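You operate a simulated robot arm through the tools that you are given. There is no shell and no other tool.

The job below is to be done with a simulated two-armed robot. You get a single attempt, and the scene is never put back.

JOB
Close the tool rest up to the belt, lock it, trial-run the grinder.
Fine: rest lever tight before the start; run three seconds or more; switch off.

It is judged by the outcome, as a careful person would: the job done as asked, and still so three seconds after it is handed in. It fails if anything else is knocked over, pushed out of place, dropped, spilled or broken.

ROBOT AND FRAMES
Two 7-joint arms with fingered hands on one trunk that stands fixed in place. Base frame: the origin is at the foot of the trunk, x ahead of it, y to its left, z up. Units: m, rad, N and s.
The left shoulder is at [0.07, 0.14, 1.108], the right one opposite. With the tool pointing down near the work surface each hand reaches from about 0.44 to 0.84 m from the base axis, measured 20 degrees to its own side. Payload 3.9 kg a hand.
The tool frame of a hand sits at the grasp point between the pads (the TCP): z along the fingers, y along the line on which they close. The tips reach 0.029 m beyond it. The gripper opens to 0.1 m; its body begins 0.034 m behind the TCP. The gripper is a hand of 5 fingers: y runs from the thumb to the fingers, the wrist lies at [-0.015, -0.105, -0.177] in the tool frame, and closing takes about 1.5 s.
Orientation is that of the tool frame in the base frame, as [roll, pitch, yaw] about the fixed x, y, z axes, in that order (R = Rz(yaw) Ry(pitch) Rx(roll)). With the fingers straight down and the wrist toward the robot, the tool's x, y and z point along [0, 1, 0], [1, 0, 0] and [0, 0, -1] of the base frame.

CONTROLS
- The arms move only by the tool jog_arm. It takes "left_rows", "right_rows" or both (then of equal length, played together; a hand with none holds still); each is a list of rows, each an object of numbers (a shift or turn left out is 0, a gripper value left out holds the last): "tx", "ty", "tz": the shift along the base's x, y, z in units of 20 mm (1.0 is 20 mm); "wx", "wy", "wz": the turn, a rotation vector about the base's x, y, z in units of 6 degrees (1.0 is 6 degrees). In form: [{"tx": .., "ty": .., "tz": .., "wx": .., "wy": .., "wz": ..}, ...]. A call has 1 to 20 rows; each row shifts and turns the commanded pose from where the row before left it. "left_fingers" and "right_fingers" are, for a hand that has rows, the opening in per cent of the stroke, from 0 (shut) to 100 (fully open), set as the call begins (left out, the last holds). A call with a number of a shift or a turn outside -1 to 1 is refused whole. Rows are played at 5 a second. More than 0.05 m and 0.15 rad between two rows, or a gripper value outside its range, and nothing of the call is played. A pose out of reach is approached as far as the arm can. The call stops where the force on the tool passes 40 N (or 10 N more than at its start, if that is more) or the arm is blocked; 0.2 s more then pass. The fingers move at their own pace (about 0.153 m/s each) and stop on an object; they squeeze with about 24 N. The grip force told is the motor's: it shows also when the fingers shut on nothing. Time passes only in rows, and 0.2 s behind the last, so rows that do not move let the fingers close. It gives the time, the measured TCP pose, the force on the tool (base axes), the opening and the grip force at its end, in the units of the frame above (readings bear some noise), with the torque about the TCP (base axes, N m) and any sound that the robot's microphone picked up, and new pictures: "show" is both (left out), scene, wrist or none (wrist: the cameras of the hands that moved).
- Cameras (640 x 400 px; columns grow to the right, rows downward): "scene" is now at [0.1389, 0.0162, 1.4344]; the picture's right is [0.17, -0.98, 0.00], its down [-0.51, -0.09, -0.86] and it looks along [0.84, 0.15, -0.52] (base axes); focal length 214 px, centre (320, 200). "left" rides on the left gripper at [-0.065, -0.086, -0.121] in its tool frame; the picture's right is [-0.76, -0.31, 0.58], its down [0.59, -0.70, 0.40] and it looks along [0.28, 0.64, 0.71] (tool axes); focal length 247 px, centre (320, 200). "right" rides on the right gripper at [0.066, -0.086, -0.121] in its tool frame; the picture's right is [-0.76, 0.31, -0.58], its down [-0.59, -0.70, 0.40] and it looks along [-0.28, 0.64, 0.71] (tool axes); focal length 247 px, centre (320, 200). There is no depth. A picture from a camera that has moved, and an enlarged one, comes with that camera's place and axes in the base frame and with its lens.
- move_column(by): slides the trunk up (or, below 0, down) by that many m; the arms and the scene camera ride with it, the base frame stays. It gives what a move gives, with no picture.
- set_fingers(index, middle, ring, little, thumb_bend, thumb_turn, hand): sets how far each is bent, from 0 (flat) to 1 (curled in); at 0.3 the hand is open as for a grip, at 0.7 the pads meet at the TCP. One left out holds its place. A second passes; each finger stops where it meets its share of the squeeze, and holds until it gets a number again. A gripper value or a shape takes the hand back. It gives what a move gives, with no picture; readings hold the bend of each and the force on index, middle, ring, little, thumb and palm. thumb_turn goes from beside the hand (0) to across from the fingers (1), as for a grip.
- hand_shape(shape, hand): the hand has 5 fingers and takes this shape, open, in about a second: jaw (thumb against the fingers, like two jaws); tri (thumb and two fingers); tip (a fingertip pinch); poke (one finger out to press); point (the index stretched); flat (the hand flat); cup (the hand cupped); fist (a fist). The gripper value then closes the fingers along that shape, each until it touches; the sizes above hold for jaw. It gives what a move gives, with no picture.
- turn_head(pan, tilt): turns the head with the scene camera to pan (to the left, within 1.501 rad either way) and tilt (down, from -0.506 to 1.204), counted from straight ahead of the robot. It gives what a move gives, and a new picture of the scene camera.
- close_up(camera, box): a new picture of the part [left, top, right, bottom] of that camera's present view, enlarged. No time passes.
- sign_off(): hands the job in; it is judged then, once.

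Nothing tells you positions but the pictures and the camera data. Unless the task says otherwise, let go and move clear before handing in.

The tools are called by a JSON object that holds its "op" and its "data". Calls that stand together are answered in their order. jog_arm: Moves the arms, as the interface text tells. Its arguments: {"type":"object","properties":{"left_rows":{"type":"array","items":{"type":"object","properties":{"tx":{"type":"number"},"ty":{"type":"number"},"tz":{"type":"number"},"wx":{"type":"number"},"wy":{"type":"number"},"wz":{"type":"number"}}}},"left_fingers":{"type":"number"},"right_rows":{"type":"array","items":{"type":"object","properties":{"tx":{"type":"number"},"ty":{"type":"number"},"tz":{"type":"number"},"wx":{"type":"number"},"wy":{"type":"number"},"wz":{"type":"number"}}}},"right_fingers":{"type":"number"},"show":{"type":"string","enum":["both","scene","wrist","none"]}},"required":[]} The other tools are called the same way: move_column (by) moves the trunk up or down; hand_shape (shape, hand) gives the hand a shape; set_fingers (index, middle, ring, little, thumb_bend, thumb_turn, hand) moves the fingers one by one; turn_head (pan, tilt) turns the head that bears the scene camera; close_up (camera, box) takes an enlarged picture of a part of a camera's view; sign_off () hands the job in.

At the start:

```text
time_s: 0.0
left_ee_pos: [0.4287, 0.4191, 1.2945]
left_tcp_rot: [3.141, -0.001, 1.891]
left_wrist_force: [-1.0, -0.1, 0.3]
left_ft_torque: [0.0, -0.02, 0.02]
left_opening: 0.0999
left_gripper_force: 0.1
left_shape: jaw
left_bend: [0.3, 0.3, 0.3, 0.3, 0.3, 0.98]
left_finger forces: [0.0, 0.1, 0.0, 0.0, 0.0, 0.0]
right_ee_pos: [0.4329, 0.0001, 1.2571]
right_tcp_rot: [-3.141, -0.001, 1.891]
right_wrist_force: [-0.4, 0.8, 0.0]
right_ft_torque: [0.03, 0.03, 0.02]
right_opening: 0.0995
right_gripper_force: 0.1
right_shape: jaw
right_bend: [0.3, 0.3, 0.3, 0.3, 0.3, 0.98]
right_finger forces: [0.0, 0.0, 0.0, 0.0, 0.1, 0.0]
trunk travel left (down, up): [-0.75, 0.09]
head pan, tilt (commanded): [0.173, 0.541]
```

scene: 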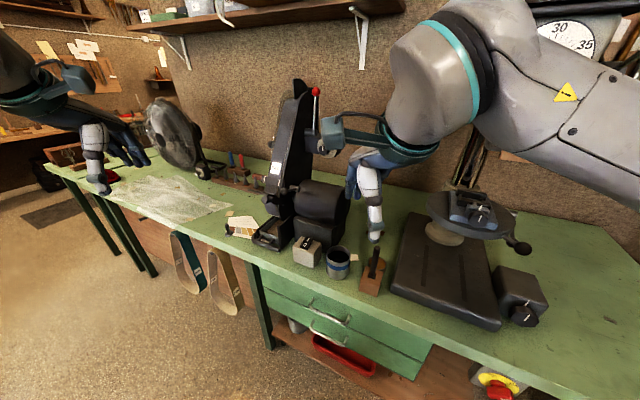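
right: 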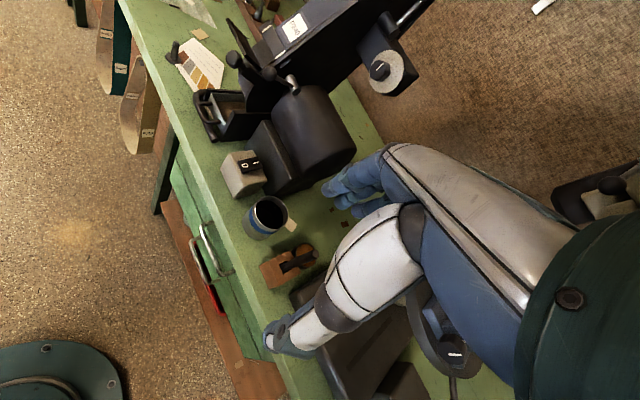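
left: 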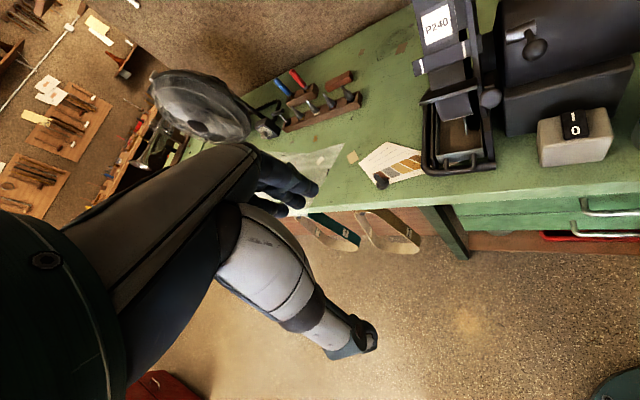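

I see a belt grinder with a P240 belt in the middle of the bench, a small I/O switch box to its right, and a tool rest with levers at its foot. I'll look closer at each part before moving.

{"op": "close_up", "data": {"camera": "scene", "box": [210, 70, 410, 300]}}

{"op": "close_up", "data": {"camera": "left", "box": [340, 0, 640, 200]}}

{"op": "close_up", "data": {"camera": "right", "box": [160, 0, 440, 260]}}

{"op": "close_up", "data": {"camera": "scene", "box": [380, 180, 640, 400]}}

```text
1.74 times, centred on (310, 185) of scene
camera zoom: at [0.1389, 0.0162, 1.4344], right [0.17, -0.98, 0.0], down [-0.51, -0.09, -0.86], along [0.84, 0.15, -0.52], focal length 373 px, centre (337, 226)
```

zoom: 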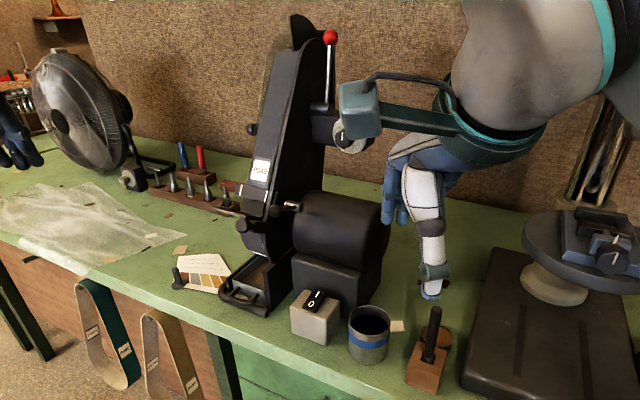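

```text
2.00 times, centred on (490, 100) of left
camera zoom: at [0.3662, 0.3296, 1.4154], right [-0.05, -0.82, -0.58], down [-0.85, 0.34, -0.4], along [0.52, 0.47, -0.71], focal length 494 px, centre (-20, 400)
```

zoom: 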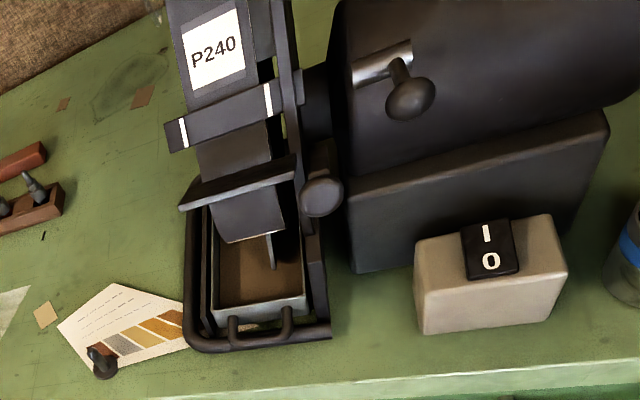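

```text
1.54 times, centred on (300, 130) of right
camera zoom: at [0.3309, 0.0342, 1.3789], right [0.53, -0.62, 0.58], down [-0.48, -0.78, -0.4], along [0.7, -0.07, -0.71], focal length 380 px, centre (351, 308)
```

zoom: 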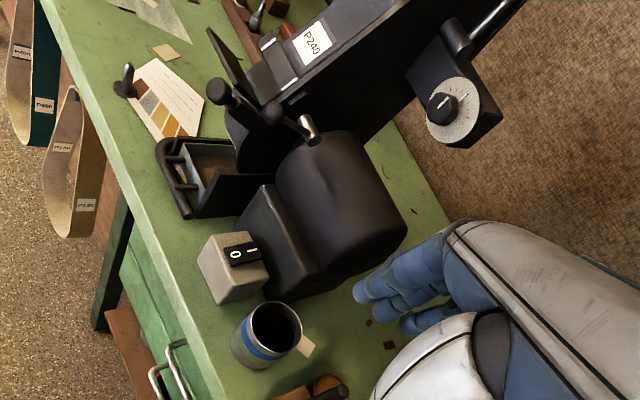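

```text
1.82 times, centred on (510, 290) of scene
camera zoom: at [0.1389, 0.0162, 1.4344], right [0.17, -0.98, 0.0], down [-0.51, -0.09, -0.86], along [0.84, 0.15, -0.52], focal length 390 px, centre (-26, 36)
```

zoom: 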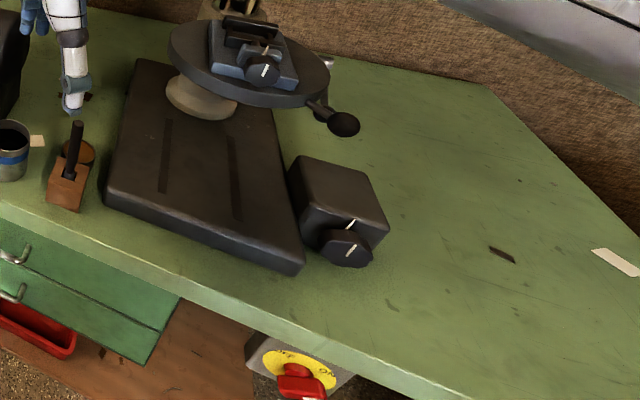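

The machine has several controls, including a red/yellow OFF/ON isolator under the bench edge at right. I'll take tighter close-ups to work out which is which.

{"op": "close_up", "data": {"camera": "scene", "box": [240, 150, 340, 260]}}

{"op": "close_up", "data": {"camera": "left", "box": [410, 30, 550, 180]}}

{"op": "close_up", "data": {"camera": "right", "box": [220, 0, 340, 100]}}

{"op": "close_up", "data": {"camera": "scene", "box": [460, 350, 550, 400]}}

```text
3.64 times, centred on (290, 205) of scene
camera zoom: at [0.1389, 0.0162, 1.4344], right [0.17, -0.98, 0.0], down [-0.51, -0.09, -0.86], along [0.84, 0.15, -0.52], focal length 780 px, centre (429, 182)
```

zoom: 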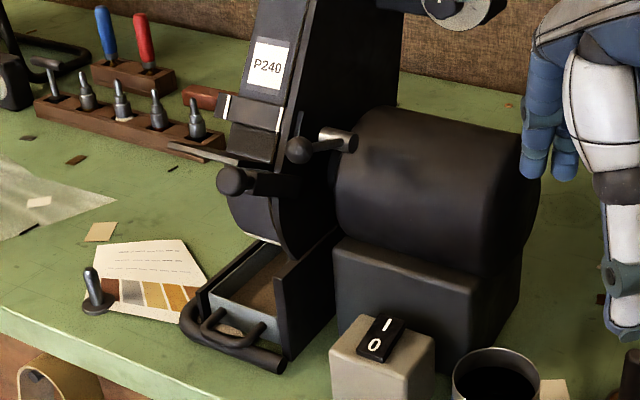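

```text
2.67 times, centred on (480, 105) of left
camera zoom: at [0.3662, 0.3296, 1.4154], right [-0.05, -0.82, -0.58], down [-0.85, 0.34, -0.4], along [0.52, 0.47, -0.71], focal length 659 px, centre (-107, 453)
```

zoom: 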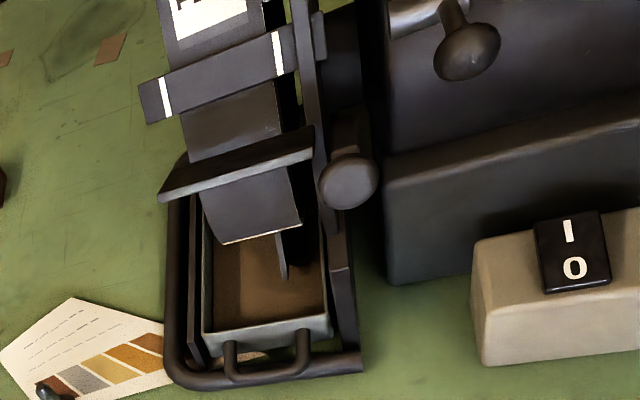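

```text
4.00 times, centred on (280, 50) of right
camera zoom: at [0.3309, 0.0342, 1.3789], right [0.53, -0.62, 0.58], down [-0.48, -0.78, -0.4], along [0.7, -0.07, -0.71], focal length 988 px, centre (480, 800)
```

zoom: 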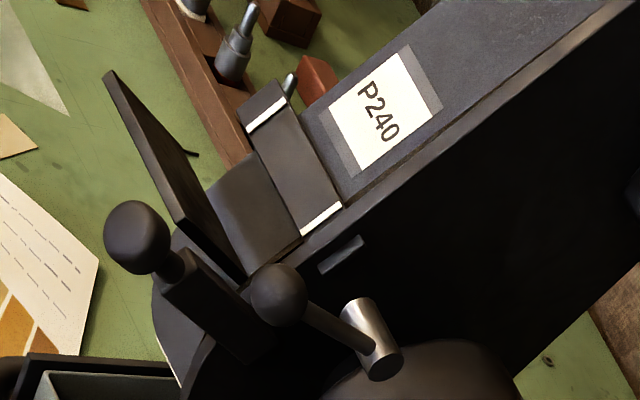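

```text
7.11 times, centred on (505, 375) of scene
camera zoom: at [0.1389, 0.0162, 1.4344], right [0.17, -0.98, 0.0], down [-0.51, -0.09, -0.86], along [0.84, 0.15, -0.52], focal length 1525 px, centre (-996, -1044)
```

zoom: 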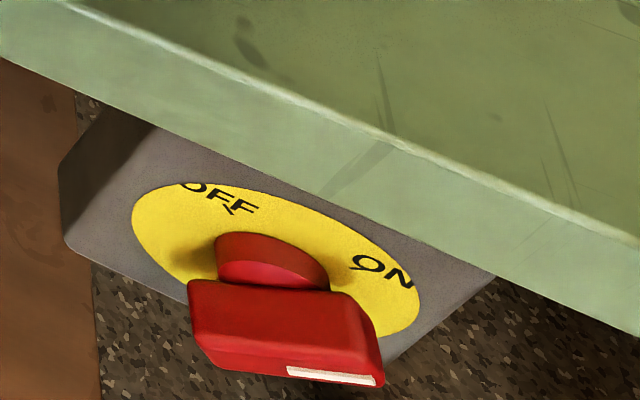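

I take the rocker switch to be near (0.64, 0.15, 0.96), the rest's ball grip near (0.62, 0.26, 1.13) and the lock lever ball near (0.64, 0.20, 1.15). Next I'll look at the isolator.

{"op": "turn_head", "data": {"pan": -0.6, "tilt": 1.0}}

```text
time_s: 1.1
left_ee_pos: [0.4274, 0.4194, 1.2942]
left_tcp_rot: [3.141, 0.0, 1.893]
left_wrist_force: [-0.9, 0.1, -0.8]
left_ft_torque: [0.01, -0.03, 0.02]
left_opening: 0.0999
left_gripper_force: 0.1
left_shape: jaw
left_bend: [0.3, 0.3, 0.3, 0.3, 0.3, 0.98]
left_finger forces: [0.1, 0.0, 0.1, 0.1, 0.0, 0.0]
right_ee_pos: [0.4329, 0.0001, 1.2575]
right_tcp_rot: [-3.141, 0.0, 1.89]
right_wrist_force: [0.0, -0.4, 0.8]
right_ft_torque: [-0.02, 0.0, 0.01]
right_opening: 0.0998
right_gripper_force: 0.1
right_shape: jaw
right_bend: [0.3, 0.3, 0.3, 0.3, 0.3, 0.98]
right_finger forces: [0.0, 0.1, 0.0, 0.0, 0.0, 0.0]
trunk travel left (down, up): [-0.75, 0.09]
head pan, tilt (commanded): [-0.6, 1.0]
camera scene: at [0.1079, -0.0387, 1.3972], right [-0.56, -0.83, 0.0], down [-0.69, 0.47, -0.54], along [0.45, -0.31, -0.84], focal length 214 px, centre (320, 200)
```

scene: 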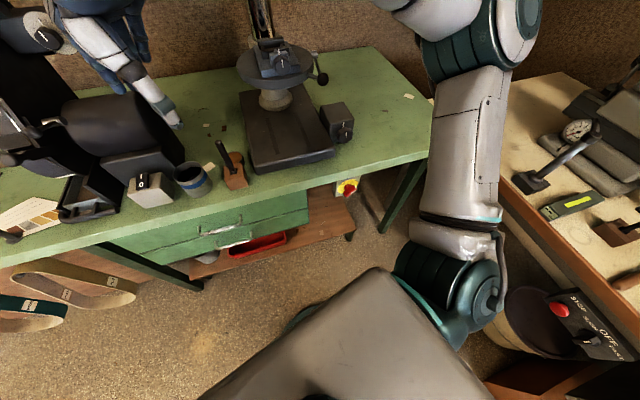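

{"op": "close_up", "data": {"camera": "scene", "box": [320, 165, 380, 205]}}

{"op": "close_up", "data": {"camera": "scene", "box": [530, 270, 640, 370]}}

{"op": "turn_head", "data": {"pan": 0.4, "tilt": 0.45}}

```text
10.00 times, centred on (350, 185) of scene
camera zoom: at [0.1079, -0.0387, 1.3972], right [-0.56, -0.83, 0.0], down [-0.69, 0.47, -0.54], along [0.45, -0.31, -0.84], focal length 2145 px, centre (20, 350)
```

zoom: 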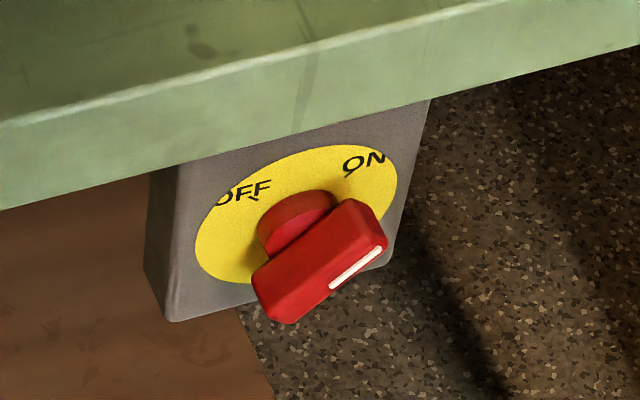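

```text
4.00 times, centred on (585, 320) of scene
camera zoom: at [0.1079, -0.0387, 1.3972], right [-0.56, -0.83, 0.0], down [-0.69, 0.47, -0.54], along [0.45, -0.31, -0.84], focal length 858 px, centre (-740, -280)
```

zoom: 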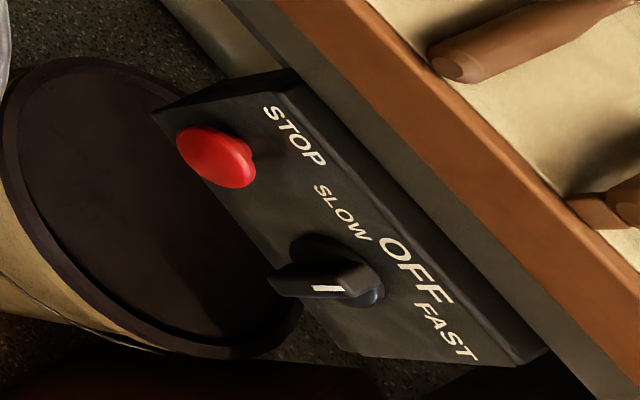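

```text
time_s: 2.4
left_ee_pos: [0.4282, 0.4189, 1.2942]
left_tcp_rot: [-3.141, 0.0, 1.891]
left_wrist_force: [-0.5, -1.6, 0.7]
left_ft_torque: [-0.03, 0.0, -0.03]
left_opening: 0.0996
left_gripper_force: 0.0
left_shape: jaw
left_bend: [0.3, 0.3, 0.3, 0.3, 0.3, 0.98]
left_finger forces: [0.0, 0.0, 0.0, 0.0, 0.0, 0.0]
right_ee_pos: [0.4329, -0.0007, 1.2574]
right_tcp_rot: [3.142, -0.003, 1.89]
right_wrist_force: [-0.6, -0.1, 0.0]
right_ft_torque: [0.01, 0.0, 0.01]
right_opening: 0.0998
right_gripper_force: 0.0
right_shape: jaw
right_bend: [0.3, 0.3, 0.3, 0.3, 0.3, 0.98]
right_finger forces: [0.0, 0.0, 0.0, 0.1, 0.1, 0.1]
trunk travel left (down, up): [-0.75, 0.09]
head pan, tilt (commanded): [0.4, 0.45]
camera scene: at [0.135, 0.0362, 1.4427], right [0.39, -0.92, 0.0], down [-0.4, -0.17, -0.9], along [0.83, 0.35, -0.44], focal length 214 px, centre (320, 200)
```

scene: 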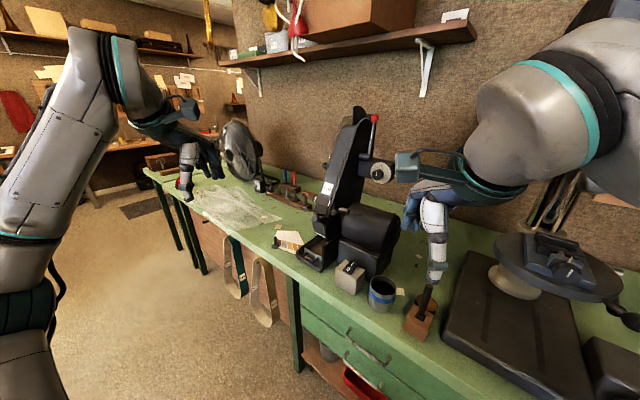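

The isolator handle's white mark points at ON, so power should be available, and the SLOW/OFF/FAST box belongs to another bench. Now I'll look at the grinder from this view.

{"op": "close_up", "data": {"camera": "scene", "box": [290, 170, 390, 290]}}

{"op": "close_up", "data": {"camera": "scene", "box": [300, 180, 360, 220]}}

{"op": "close_up", "data": {"camera": "scene", "box": [330, 95, 420, 200]}}

```text
3.33 times, centred on (340, 230) of scene
camera zoom: at [0.135, 0.0362, 1.4427], right [0.39, -0.92, 0.0], down [-0.4, -0.17, -0.9], along [0.83, 0.35, -0.44], focal length 715 px, centre (253, 100)
```

zoom: 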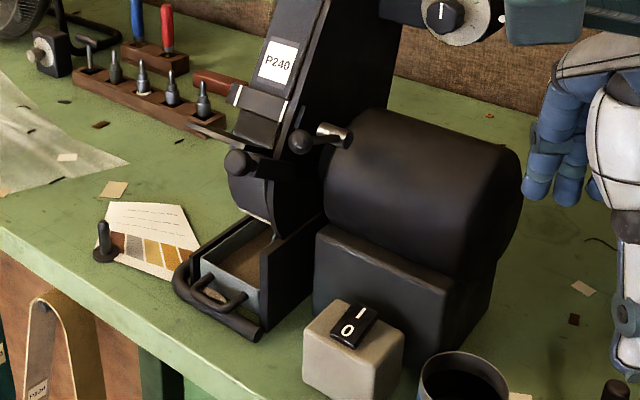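

```text
10.00 times, centred on (330, 200) of scene
camera zoom: at [0.135, 0.0362, 1.4427], right [0.39, -0.92, 0.0], down [-0.4, -0.17, -0.9], along [0.83, 0.35, -0.44], focal length 2145 px, centre (220, 200)
```

zoom: 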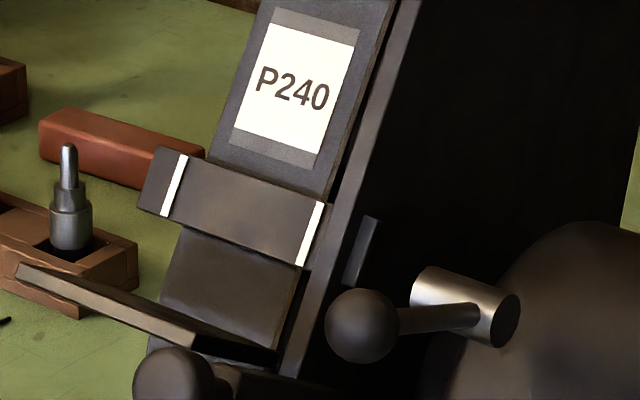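

```text
3.81 times, centred on (375, 148) of scene
camera zoom: at [0.135, 0.0362, 1.4427], right [0.39, -0.92, 0.0], down [-0.4, -0.17, -0.9], along [0.83, 0.35, -0.44], focal length 817 px, centre (110, 400)
```

zoom: 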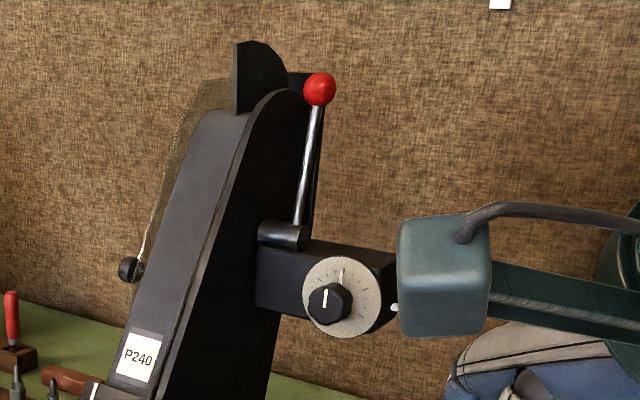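

The grinder leans back. The rest plate and its ball slide sit in front of the belt, and the lock lever is on a silver hub on the right side. I'll turn the left hand so its camera looks at the rest from the left.

{"op": "jog_arm", "data": {"left_rows": [{"wz": -1, "tx": 0.2}, {"wz": -1, "tx": 0.2}, {"wz": -1, "tx": 0.2}, {"wz": -1, "tx": 0.2}, {"wz": -1, "tx": 0.2}, {"wz": -1, "tx": 0.2}, {"wz": -1, "tx": 0.2}, {"wz": -1, "tx": 0.2}, {"wz": -1, "tx": 0.2}, {"wz": -1, "tx": 0.2}, {"wz": -1, "tx": 0.2}, {"wz": -1, "tx": 0.2}, {"wz": -1}, {"wz": -1}], "show": "both"}}

```text
time_s: 5.4
left_ee_pos: [0.4774, 0.4195, 1.2938]
left_tcp_rot: [-3.141, 0.001, 0.424]
left_wrist_force: [0.0, -0.6, 0.8]
left_ft_torque: [0.0, -0.04, 0.0]
left_opening: 0.0997
left_gripper_force: 0.0
left_shape: jaw
left_bend: [0.3, 0.3, 0.3, 0.3, 0.3, 0.98]
left_finger forces: [0.1, 0.1, 0.1, 0.0, 0.0, 0.0]
right_ee_pos: [0.4337, -0.0002, 1.2565]
right_tcp_rot: [-3.141, -0.003, 1.89]
right_wrist_force: [-0.1, -0.4, -1.1]
right_ft_torque: [-0.01, 0.01, 0.0]
right_opening: 0.0999
right_gripper_force: 0.1
right_shape: jaw
right_bend: [0.3, 0.3, 0.3, 0.3, 0.3, 0.98]
right_finger forces: [0.1, 0.0, 0.0, 0.0, 0.0, 0.0]
trunk travel left (down, up): [-0.75, 0.09]
head pan, tilt (commanded): [0.4, 0.45]
camera scene: at [0.1354, 0.0358, 1.4427], right [0.39, -0.92, 0.0], down [-0.4, -0.17, -0.9], along [0.83, 0.35, -0.44], focal length 214 px, centre (320, 200)
camera left: at [0.3804, 0.4694, 1.4155], right [-0.82, -0.03, -0.58], down [0.25, 0.88, -0.4], along [0.52, -0.47, -0.71], focal length 247 px, centre (320, 200)
```

scene: 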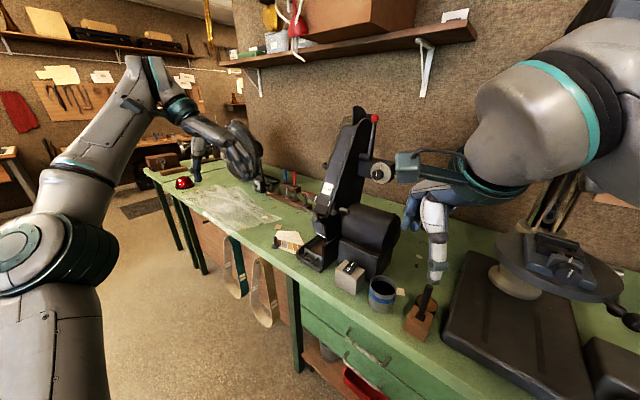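
left: 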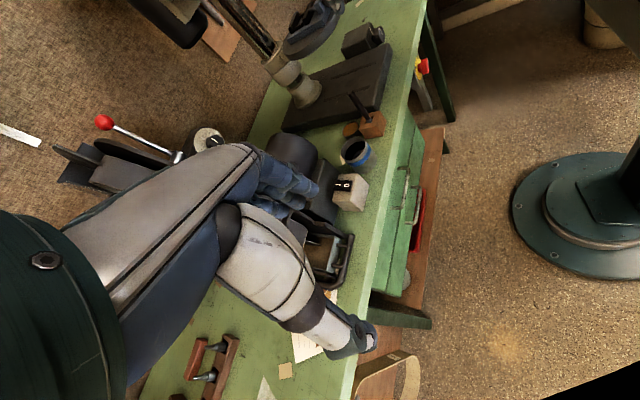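

The hand hides the rest from here. There is also a red button-like object at the far left of the bench that I want to identify.

{"op": "close_up", "data": {"camera": "scene", "box": [150, 150, 230, 210]}}

{"op": "close_up", "data": {"camera": "scene", "box": [220, 160, 320, 240]}}

```text
6.67 times, centred on (190, 180) of scene
camera zoom: at [0.1354, 0.0358, 1.4427], right [0.39, -0.92, 0.0], down [-0.4, -0.17, -0.9], along [0.83, 0.35, -0.44], focal length 1430 px, centre (1187, 333)
```

zoom: 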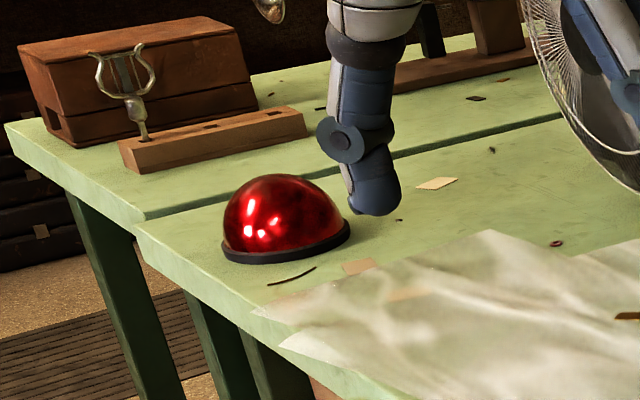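

```text
5.00 times, centred on (270, 200) of scene
camera zoom: at [0.1354, 0.0358, 1.4427], right [0.39, -0.92, 0.0], down [-0.4, -0.17, -0.9], along [0.83, 0.35, -0.44], focal length 1072 px, centre (570, 200)
```

zoom: 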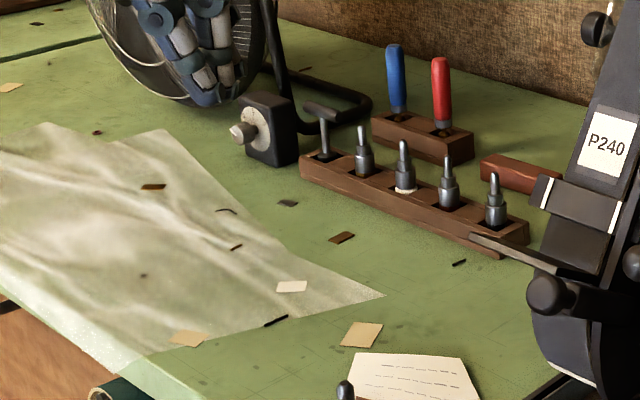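

The red thing is just an ornament. From the marks on the bar I estimate the grinder is turned about 16° clockwise, so its "forward" is roughly (0.96, -0.28). I'll tilt the left hand so its camera sees the rest from the left side.

{"op": "jog_arm", "data": {"left_rows": [{"wz": 1, "ty": 0.3}, {"wz": 1, "ty": 0.3}, {"wz": 1, "ty": 0.3}, {"wz": 1, "ty": 0.3}, {"wz": 1, "ty": 0.3}, {"wz": 1, "ty": 0.3}, {"wz": 1, "ty": 0.3}, {"wz": 1, "ty": 0.3}, {"wz": 1, "ty": 0.3}, {"wz": 1, "ty": 0.3}, {"wz": 1, "ty": 0.3}, {"wx": -1, "tx": 0.5, "ty": 0.2, "tz": -0.5}, {"wx": -1, "tx": 0.5, "ty": 0.2, "tz": -0.5}, {"wx": -1, "tx": 0.5, "ty": 0.2, "tz": -0.5}, {"wx": -1, "tx": 0.5, "ty": 0.2, "tz": -0.5}, {"wx": -1, "tx": 0.5, "tz": -0.5}, {"wx": -1, "tx": 0.5, "tz": -0.5}, {"wx": -1, "tx": 0.5, "tz": -0.5}, {"wx": -1, "tx": 0.5, "tz": -0.5}], "show": "both"}}

```text
time_s: 9.4
left_ee_pos: [0.5559, 0.5015, 1.2134]
left_tcp_rot: [-3.135, 0.839, 1.58]
left_wrist_force: [0.6, 0.8, -0.2]
left_ft_torque: [-0.01, 0.03, -0.03]
left_opening: 0.0997
left_gripper_force: 0.0
left_shape: jaw
left_bend: [0.3, 0.3, 0.3, 0.3, 0.3, 0.98]
left_finger forces: [0.0, 0.0, 0.0, 0.0, 0.0, 0.0]
right_ee_pos: [0.4329, -0.0003, 1.2563]
right_tcp_rot: [-3.14, 0.002, 1.89]
right_wrist_force: [0.3, -0.2, 0.7]
right_ft_torque: [-0.01, -0.01, -0.03]
right_opening: 0.0996
right_gripper_force: 0.2
right_shape: jaw
right_bend: [0.3, 0.3, 0.3, 0.3, 0.3, 0.98]
right_finger forces: [0.1, 0.0, 0.0, 0.0, 0.0, 0.0]
trunk travel left (down, up): [-0.75, 0.09]
head pan, tilt (commanded): [0.4, 0.45]
camera scene: at [0.1358, 0.0369, 1.4427], right [0.39, -0.92, 0.0], down [-0.4, -0.17, -0.9], along [0.83, 0.35, -0.44], focal length 214 px, centre (320, 200)
camera left: at [0.4709, 0.5469, 1.3435], right [-0.3, -0.94, 0.18], down [-0.71, 0.09, -0.7], along [0.64, -0.34, -0.69], focal length 247 px, centre (320, 200)
```

scene: 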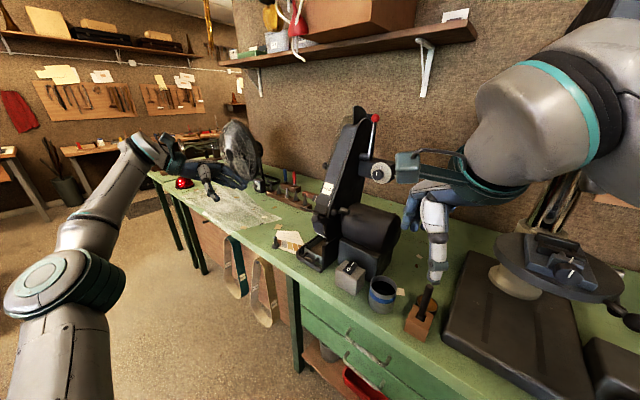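
left: 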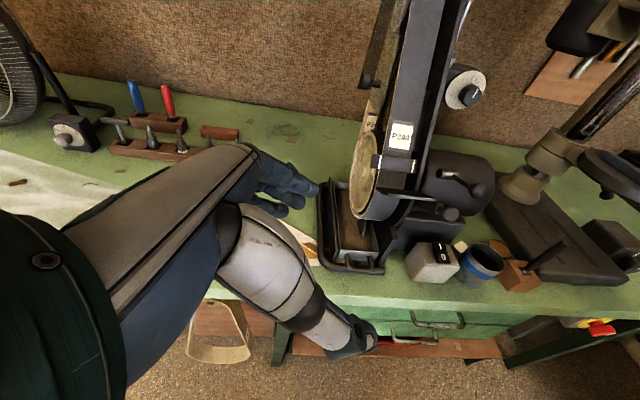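

{"op": "close_up", "data": {"camera": "left", "box": [340, 110, 500, 230]}}

{"op": "close_up", "data": {"camera": "left", "box": [370, 160, 470, 230]}}

```text
3.33 times, centred on (420, 170) of left
camera zoom: at [0.4709, 0.5469, 1.3435], right [-0.3, -0.94, 0.18], down [-0.71, 0.09, -0.7], along [0.64, -0.34, -0.69], focal length 823 px, centre (-13, 300)
```

zoom: 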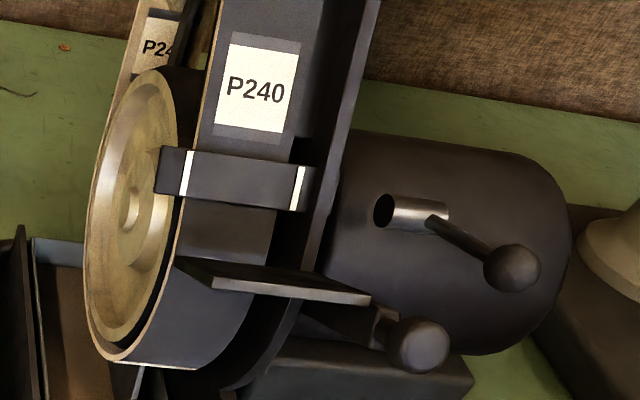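

```text
5.71 times, centred on (420, 195) of left
camera zoom: at [0.4709, 0.5469, 1.3435], right [-0.3, -0.94, 0.18], down [-0.71, 0.09, -0.7], along [0.64, -0.34, -0.69], focal length 1411 px, centre (-251, 229)
```

zoom: 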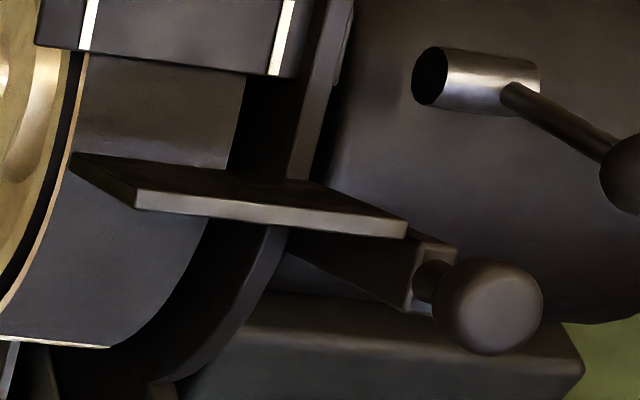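

The rest plate sits about 3–4 cm off the belt and slopes down roughly square to it, with its ball grip on an arm beside the frame. I'll bring the right hand's camera round to view the lever side before touching anything.

{"op": "jog_arm", "data": {"right_rows": [{"wz": -1, "ty": -0.4, "tx": 0.4}, {"wz": -1, "ty": -0.4, "tx": 0.4}, {"wz": -1, "ty": -0.4, "tx": 0.4}, {"wx": 1, "tx": 0.7, "ty": -0.45, "tz": -0.5}, {"wx": 1, "tx": 0.7, "ty": -0.45, "tz": -0.5}, {"wx": 1, "tx": 0.7, "ty": -0.45, "tz": -0.5}, {"wx": 1, "tx": 0.7, "ty": -0.45, "tz": -0.5}, {"wx": 1, "tx": 0.7, "ty": -0.45, "tz": -0.5}, {"wx": 1, "tx": 0.7, "ty": -0.45, "tz": -0.5}, {"wx": 1, "tx": 0.7, "ty": -0.45, "tz": -0.5}, {"wx": 1, "tx": 0.7, "ty": -0.45, "tz": -0.5}], "show": "both"}}

```text
time_s: 11.8
left_ee_pos: [0.5572, 0.5007, 1.2131]
left_tcp_rot: [-3.136, 0.839, 1.579]
left_wrist_force: [-0.8, 0.4, 0.6]
left_ft_torque: [-0.05, 0.01, 0.01]
left_opening: 0.0998
left_gripper_force: 0.1
left_shape: jaw
left_bend: [0.3, 0.3, 0.3, 0.3, 0.3, 0.98]
left_finger forces: [0.0, 0.1, 0.0, 0.0, 0.0, 0.0]
right_ee_pos: [0.5704, -0.0981, 1.1762]
right_tcp_rot: [3.139, -0.841, 1.576]
right_wrist_force: [-0.7, 0.5, -0.1]
right_ft_torque: [0.0, 0.0, 0.01]
right_opening: 0.1
right_gripper_force: 0.0
right_shape: jaw
right_bend: [0.3, 0.3, 0.3, 0.3, 0.3, 0.98]
right_finger forces: [0.0, 0.0, 0.0, 0.1, 0.0, 0.1]
trunk travel left (down, up): [-0.75, 0.09]
head pan, tilt (commanded): [0.4, 0.45]
camera scene: at [0.1357, 0.0355, 1.4427], right [0.39, -0.92, 0.0], down [-0.4, -0.17, -0.9], along [0.83, 0.35, -0.44], focal length 214 px, centre (320, 200)
camera right: at [0.4835, -0.1448, 1.3059], right [0.31, -0.93, -0.18], down [-0.7, -0.1, -0.71], along [0.64, 0.34, -0.68], focal length 247 px, centre (320, 200)
```

scene: 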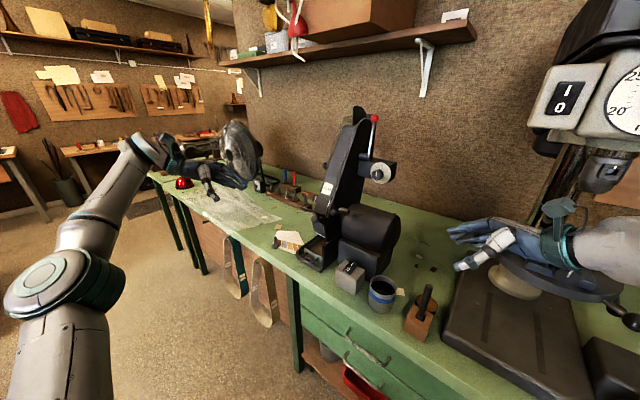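
right: 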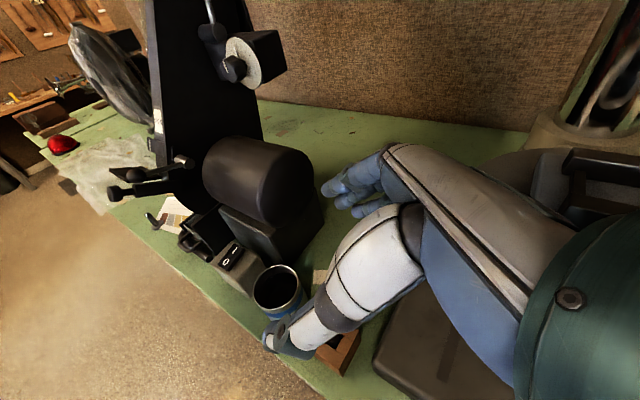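

The right camera now sees the lever side, and there's a drill press to the right with its own switch that I must stay clear of. Zooming in on the lever.

{"op": "close_up", "data": {"camera": "right", "box": [95, 110, 225, 220]}}

{"op": "close_up", "data": {"camera": "right", "box": [100, 140, 210, 210]}}

{"op": "close_up", "data": {"camera": "right", "box": [160, 195, 320, 330]}}

{"op": "close_up", "data": {"camera": "scene", "box": [290, 95, 410, 215]}}

```text
3.64 times, centred on (160, 165) of right
camera zoom: at [0.4835, -0.1448, 1.3059], right [0.31, -0.93, -0.18], down [-0.7, -0.1, -0.71], along [0.64, 0.34, -0.68], focal length 898 px, centre (902, 327)
```

zoom: 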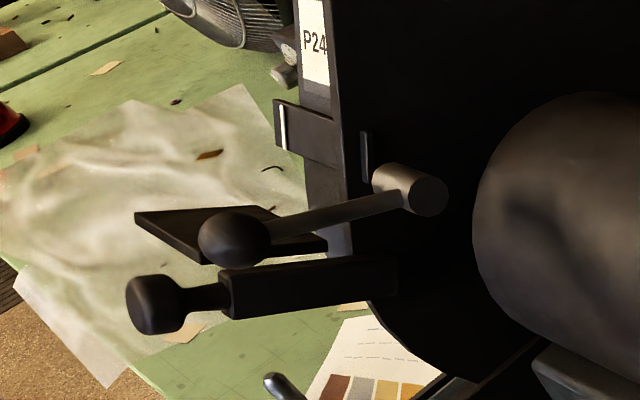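

```text
5.71 times, centred on (155, 175) of right
camera zoom: at [0.4835, -0.1448, 1.3059], right [0.31, -0.93, -0.18], down [-0.7, -0.1, -0.71], along [0.64, 0.34, -0.68], focal length 1411 px, centre (1263, 343)
```

zoom: 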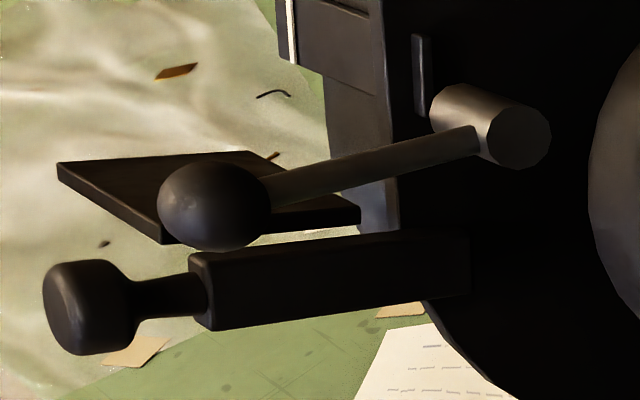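

```text
2.96 times, centred on (240, 262) of right
camera zoom: at [0.4835, -0.1448, 1.3059], right [0.31, -0.93, -0.18], down [-0.7, -0.1, -0.71], along [0.64, 0.34, -0.68], focal length 732 px, centre (557, 15)
```

zoom: 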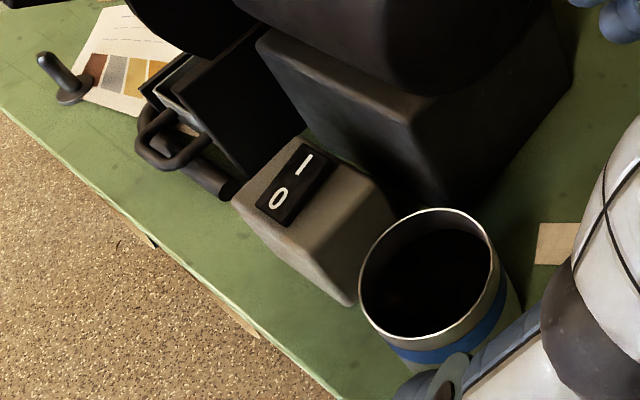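

```text
3.33 times, centred on (350, 155) of scene
camera zoom: at [0.1357, 0.0355, 1.4427], right [0.39, -0.92, 0.0], down [-0.4, -0.17, -0.9], along [0.83, 0.35, -0.44], focal length 715 px, centre (220, 350)
```

zoom: 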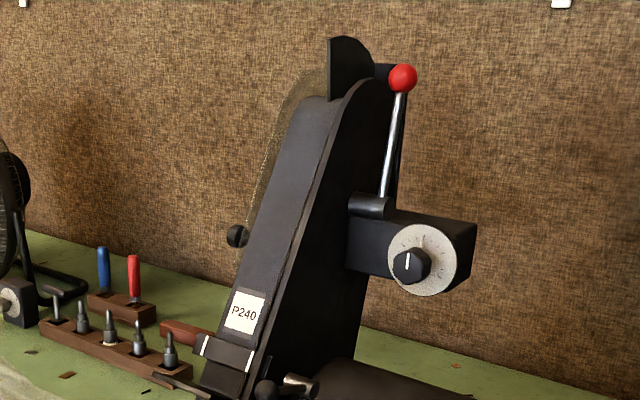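

I now have the geometry. The rest arm slides along about (0.84, -0.25, -0.49), sloping down and square to the belt, with roughly 28 mm to go. The lever pivots on the hub behind it. I'll try the hand shapes in free air before approaching.

{"op": "hand_shape", "data": {"hand": "left", "shape": "tip"}}

{"op": "hand_shape", "data": {"hand": "right", "shape": "poke"}}

{"op": "close_up", "data": {"camera": "left", "box": [0, 80, 480, 400]}}

{"op": "close_up", "data": {"camera": "right", "box": [160, 80, 640, 400]}}

{"op": "close_up", "data": {"camera": "scene", "box": [420, 170, 640, 310]}}

{"op": "close_up", "data": {"camera": "scene", "box": [130, 130, 290, 230]}}

```text
time_s: 12.7
left_ee_pos: [0.5558, 0.5008, 1.2138]
left_tcp_rot: [-3.137, 0.838, 1.577]
left_wrist_force: [-0.6, 0.4, -0.1]
left_ft_torque: [0.02, 0.0, 0.01]
left_opening: 0.0999
left_gripper_force: 0.1
left_shape: tip
left_bend: [0.3, 0.98, 0.99, 0.99, 0.3, 0.98]
left_finger forces: [0.0, 0.0, 0.1, 0.0, 0.1, 0.1]
right_ee_pos: [0.5676, -0.097, 1.1776]
right_tcp_rot: [3.136, -0.838, 1.579]
right_wrist_force: [-0.1, 0.7, 0.0]
right_ft_torque: [0.01, -0.03, -0.01]
right_opening: 0.0997
right_gripper_force: 0.1
right_shape: jaw
right_bend: [0.3, 0.3, 0.3, 0.3, 0.3, 0.98]
right_finger forces: [0.0, 0.0, 0.0, 0.1, 0.0, 0.1]
trunk travel left (down, up): [-0.75, 0.09]
head pan, tilt (commanded): [0.4, 0.45]
```

```text
time_s: 13.6
left_ee_pos: [0.556, 0.5004, 1.2134]
left_tcp_rot: [-3.133, 0.838, 1.579]
left_wrist_force: [-0.6, -0.5, -0.1]
left_ft_torque: [-0.02, -0.01, 0.01]
left_opening: 0.0999
left_gripper_force: 0.1
left_shape: tip
left_bend: [0.3, 0.98, 0.99, 0.99, 0.3, 0.98]
left_finger forces: [0.1, 0.1, 0.0, 0.1, 0.0, 0.1]
right_ee_pos: [0.5682, -0.0959, 1.1768]
right_tcp_rot: [3.137, -0.838, 1.579]
right_wrist_force: [0.3, 0.6, 1.0]
right_ft_torque: [-0.03, 0.0, 0.0]
right_opening: 0.0
right_gripper_force: 0.1
right_shape: poke
right_bend: [0.7, 0.7, 0.99, 0.99, 1.0, 1.0]
right_finger forces: [0.0, 0.0, 0.1, 0.0, 0.1, 0.1]
trunk travel left (down, up): [-0.75, 0.09]
head pan, tilt (commanded): [0.4, 0.45]
```

```text
1.25 times, centred on (240, 240) of left
camera zoom: at [0.4701, 0.5463, 1.3442], right [-0.3, -0.94, 0.18], down [-0.71, 0.09, -0.7], along [0.64, -0.34, -0.69], focal length 309 px, centre (420, 150)
```

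zoom: 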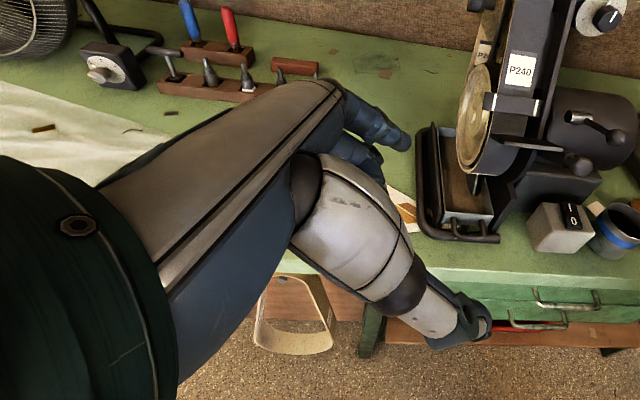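

```text
1.25 times, centred on (400, 240) of right
camera zoom: at [0.4826, -0.1434, 1.3065], right [0.31, -0.93, -0.18], down [-0.7, -0.1, -0.71], along [0.64, 0.34, -0.69], focal length 309 px, centre (220, 150)
```

zoom: 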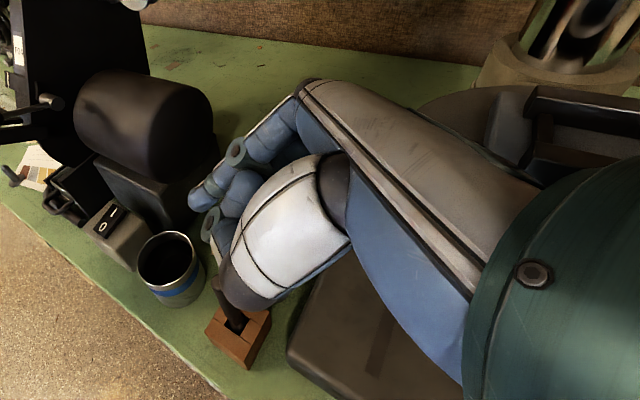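

```text
2.86 times, centred on (530, 240) of scene
camera zoom: at [0.135, 0.0364, 1.4427], right [0.39, -0.92, 0.0], down [-0.4, -0.17, -0.9], along [0.83, 0.35, -0.44], focal length 613 px, centre (-280, 86)
```

zoom: 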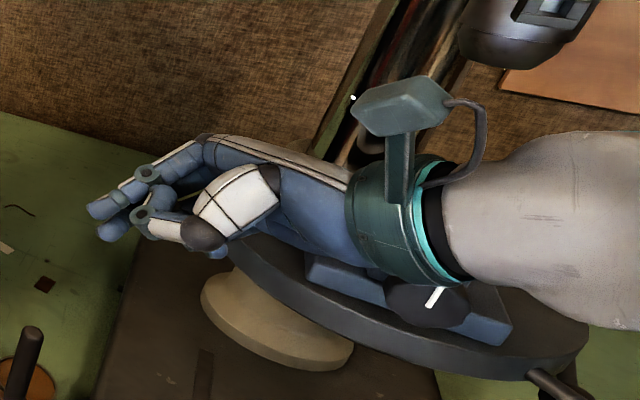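

```text
4.00 times, centred on (210, 180) of scene
camera zoom: at [0.135, 0.0364, 1.4427], right [0.39, -0.92, 0.0], down [-0.4, -0.17, -0.9], along [0.83, 0.35, -0.44], focal length 858 px, centre (760, 280)
```

zoom: 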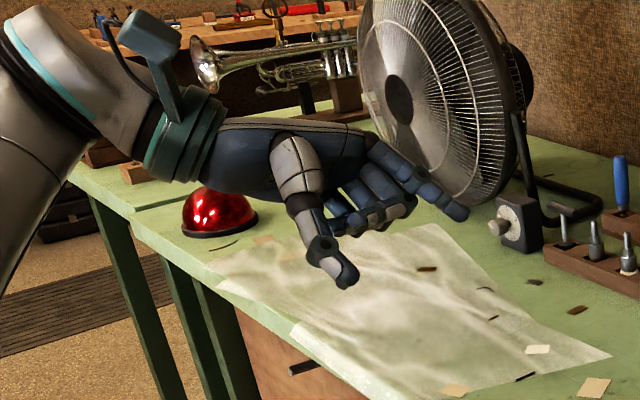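

The "tip" shape (index and thumb) suits pinching the rest's knob, and the right camera can watch from the side. I'll bring the left hand to a forward-pointing pose behind the knob in steps.

{"op": "jog_arm", "data": {"left_rows": [{"wx": 1, "tx": -0.5, "ty": -0.3, "tz": 0.2}, {"wx": 1, "tx": -0.5, "ty": -0.3, "tz": 0.2}, {"wx": 1, "tx": -0.5, "ty": -0.3, "tz": 0.2}, {"wx": 1, "tx": -0.5, "ty": -0.3, "tz": 0.2}, {"wx": 1, "tx": -0.5, "ty": -0.3, "tz": 0.2}, {"wx": 1, "tx": -0.5, "ty": -0.3, "tz": 0.2}, {"wx": 1, "tx": -0.5, "ty": -0.3, "tz": 0.2}, {"wx": 1, "ty": -0.3, "tz": 0.2}, {"wz": -1}, {"wz": -1}, {"wz": -0.9}, {"wx": -0.29, "wy": -0.957}, {"wx": -0.29, "wy": -0.957}, {"wx": -0.29, "wy": -0.957}, {"wx": -0.29, "wy": -0.957}], "show": "scene"}}

```text
time_s: 16.8
left_ee_pos: [0.4857, 0.4527, 1.2446]
left_tcp_rot: [2.722, 0.001, 1.274]
left_wrist_force: [-0.7, 0.7, 0.9]
left_ft_torque: [0.0, 0.01, 0.02]
left_opening: 0.1
left_gripper_force: 0.0
left_shape: tip
left_bend: [0.3, 0.98, 0.99, 0.99, 0.3, 0.98]
left_finger forces: [0.0, 0.0, 0.1, 0.1, 0.0, 0.1]
right_ee_pos: [0.5689, -0.0953, 1.1774]
right_tcp_rot: [3.138, -0.837, 1.577]
right_wrist_force: [0.2, 0.0, -0.6]
right_ft_torque: [0.0, 0.0, -0.01]
right_opening: 0.0
right_gripper_force: 0.1
right_shape: poke
right_bend: [0.7, 0.7, 0.99, 0.99, 1.0, 1.0]
right_finger forces: [0.0, 0.1, 0.1, 0.0, 0.1, 0.1]
trunk travel left (down, up): [-0.75, 0.09]
head pan, tilt (commanded): [0.4, 0.45]
camera scene: at [0.1345, 0.0372, 1.4428], right [0.39, -0.92, 0.0], down [-0.4, -0.17, -0.9], along [0.83, 0.35, -0.44], focal length 214 px, centre (320, 200)
```

scene: 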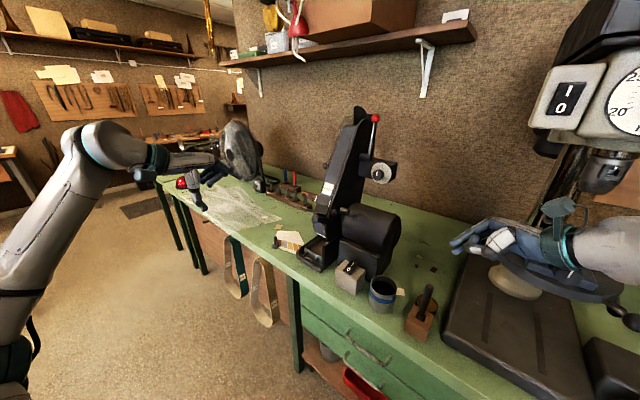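

The hand is turning as planned. I'll finish the tilt and move to about 9 cm behind the knob along the slide direction.

{"op": "jog_arm", "data": {"left_rows": [{"wx": -0.26, "wy": -0.85, "ty": -0.8}, {"wx": -0.26, "wy": -0.85, "ty": -0.8}, {"wx": -0.26, "wy": -0.85, "ty": -0.8}, {"wx": -0.26, "wy": -0.85, "ty": -0.8}, {"wx": -0.26, "wy": -0.85, "ty": -0.8}, {"wx": -0.26, "wy": -0.85, "ty": -0.8}, {"wx": -0.26, "wy": -0.85, "ty": -0.8}, {"ty": -0.8, "tz": -0.7}, {"ty": -0.8, "tz": -0.7}, {"ty": -0.8, "tz": -0.7}, {"tx": 0.8, "ty": -0.5, "tz": -0.7}, {"tx": 0.8, "tz": -0.7}, {"tx": 0.8, "tz": -0.3}], "show": "both"}}

{"op": "close_up", "data": {"camera": "right", "box": [0, 80, 240, 240]}}

```text
time_s: 19.6
left_ee_pos: [0.5162, 0.3108, 1.1512]
left_tcp_rot: [2.069, -0.002, 1.273]
left_wrist_force: [0.4, -0.2, 0.0]
left_ft_torque: [0.0, 0.01, 0.0]
left_opening: 0.0996
left_gripper_force: 0.1
left_shape: tip
left_bend: [0.3, 0.98, 0.99, 0.99, 0.3, 0.98]
left_finger forces: [0.0, 0.0, 0.1, 0.0, 0.0, 0.0]
left hand out of reach, approached as far as the arm can: row 7, 8, 9, 10, 11, 13
right_ee_pos: [0.5689, -0.097, 1.1758]
right_tcp_rot: [3.135, -0.838, 1.578]
right_wrist_force: [0.5, 0.0, -0.3]
right_ft_torque: [0.02, 0.01, -0.03]
right_opening: 0.0
right_gripper_force: 0.0
right_shape: poke
right_bend: [0.7, 0.7, 0.99, 0.99, 1.0, 1.0]
right_finger forces: [0.1, 0.0, 0.0, 0.1, 0.1, 0.1]
trunk travel left (down, up): [-0.75, 0.09]
head pan, tilt (commanded): [0.4, 0.45]
camera scene: at [0.1353, 0.0366, 1.4427], right [0.39, -0.92, 0.0], down [-0.4, -0.17, -0.9], along [0.83, 0.35, -0.44], focal length 214 px, centre (320, 200)
camera left: at [0.3557, 0.291, 1.1353], right [0.12, -0.83, -0.55], down [0.19, 0.56, -0.81], along [0.97, 0.0, 0.22], focal length 247 px, centre (320, 200)
```

scene: 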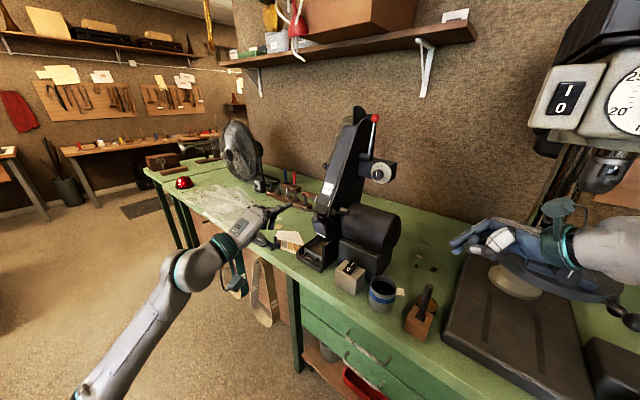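
left: 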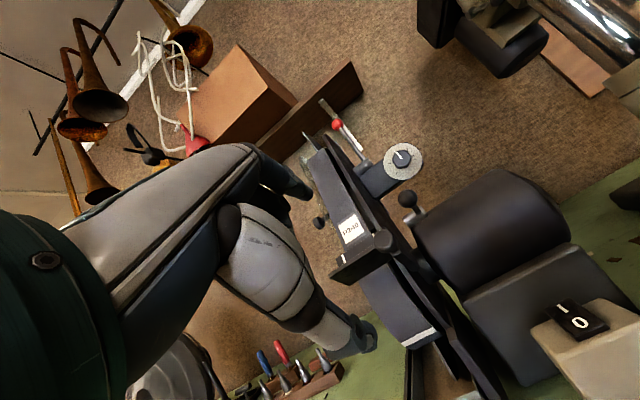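

```text
2.50 times, centred on (120, 160) of right
camera zoom: at [0.483, -0.1434, 1.3063], right [0.31, -0.93, -0.18], down [-0.7, -0.1, -0.71], along [0.64, 0.34, -0.69], focal length 617 px, centre (820, 300)
```

zoom: 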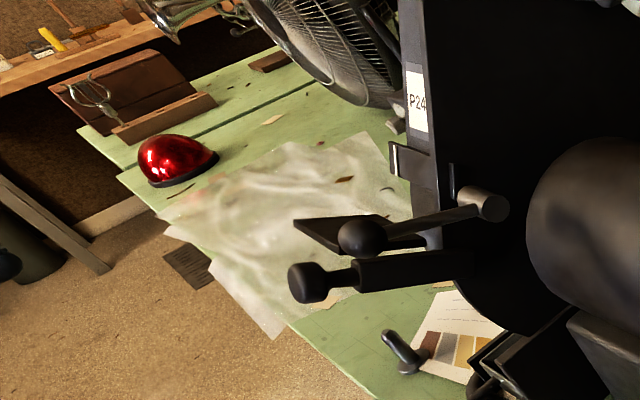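

The commanded pose is about 3 cm beyond what the arm can reach folded this close, but nothing is touching. The wrist should reach better further forward, so I'll test a small move ahead, still short of the knob.

{"op": "jog_arm", "data": {"left_rows": [{"tx": 0.5, "tz": -0.4}, {"tx": 0.5, "tz": -0.3}, {"tx": 0.3}], "show": "wrist"}}

{"op": "close_up", "data": {"camera": "right", "box": [0, 80, 240, 240]}}

```text
time_s: 20.4
left_ee_pos: [0.5384, 0.3159, 1.1356]
left_tcp_rot: [2.071, -0.002, 1.27]
left_wrist_force: [0.4, 0.0, -1.0]
left_ft_torque: [-0.02, -0.01, -0.02]
left_opening: 0.1
left_gripper_force: 0.0
left_shape: tip
left_bend: [0.3, 0.98, 0.99, 0.99, 0.3, 0.98]
left_finger forces: [0.0, 0.1, 0.0, 0.0, 0.1, 0.0]
left hand out of reach, approached as far as the arm can: row 2, 3
right_ee_pos: [0.5685, -0.0967, 1.1764]
right_tcp_rot: [3.136, -0.839, 1.577]
right_wrist_force: [-0.4, -0.1, -0.2]
right_ft_torque: [0.0, -0.03, 0.0]
right_opening: 0.0001
right_gripper_force: 0.1
right_shape: poke
right_bend: [0.7, 0.7, 0.99, 0.99, 1.0, 1.0]
right_finger forces: [0.0, 0.0, 0.0, 0.1, 0.0, 0.0]
trunk travel left (down, up): [-0.75, 0.09]
head pan, tilt (commanded): [0.4, 0.45]
camera left: at [0.377, 0.2965, 1.1185], right [0.12, -0.83, -0.55], down [0.19, 0.56, -0.81], along [0.98, -0.01, 0.22], focal length 247 px, centre (320, 200)
```

left: 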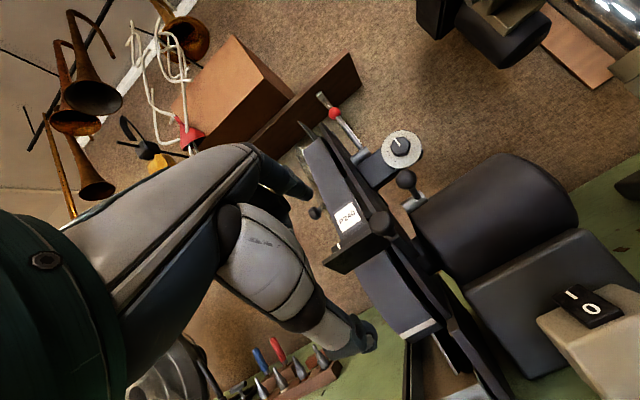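

```text
2.50 times, centred on (120, 160) of right
camera zoom: at [0.4827, -0.1436, 1.3064], right [0.31, -0.93, -0.18], down [-0.7, -0.1, -0.71], along [0.64, 0.34, -0.68], focal length 617 px, centre (820, 300)
```

zoom: 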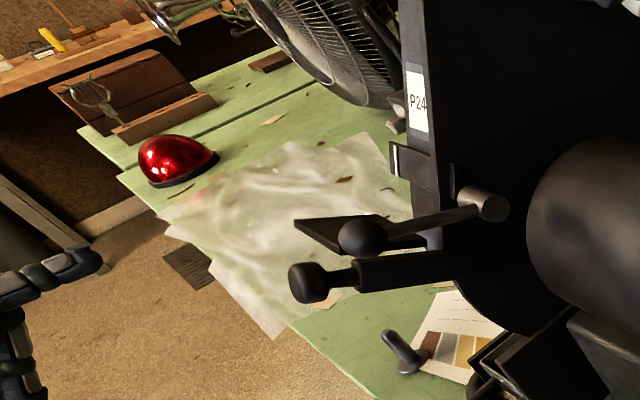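

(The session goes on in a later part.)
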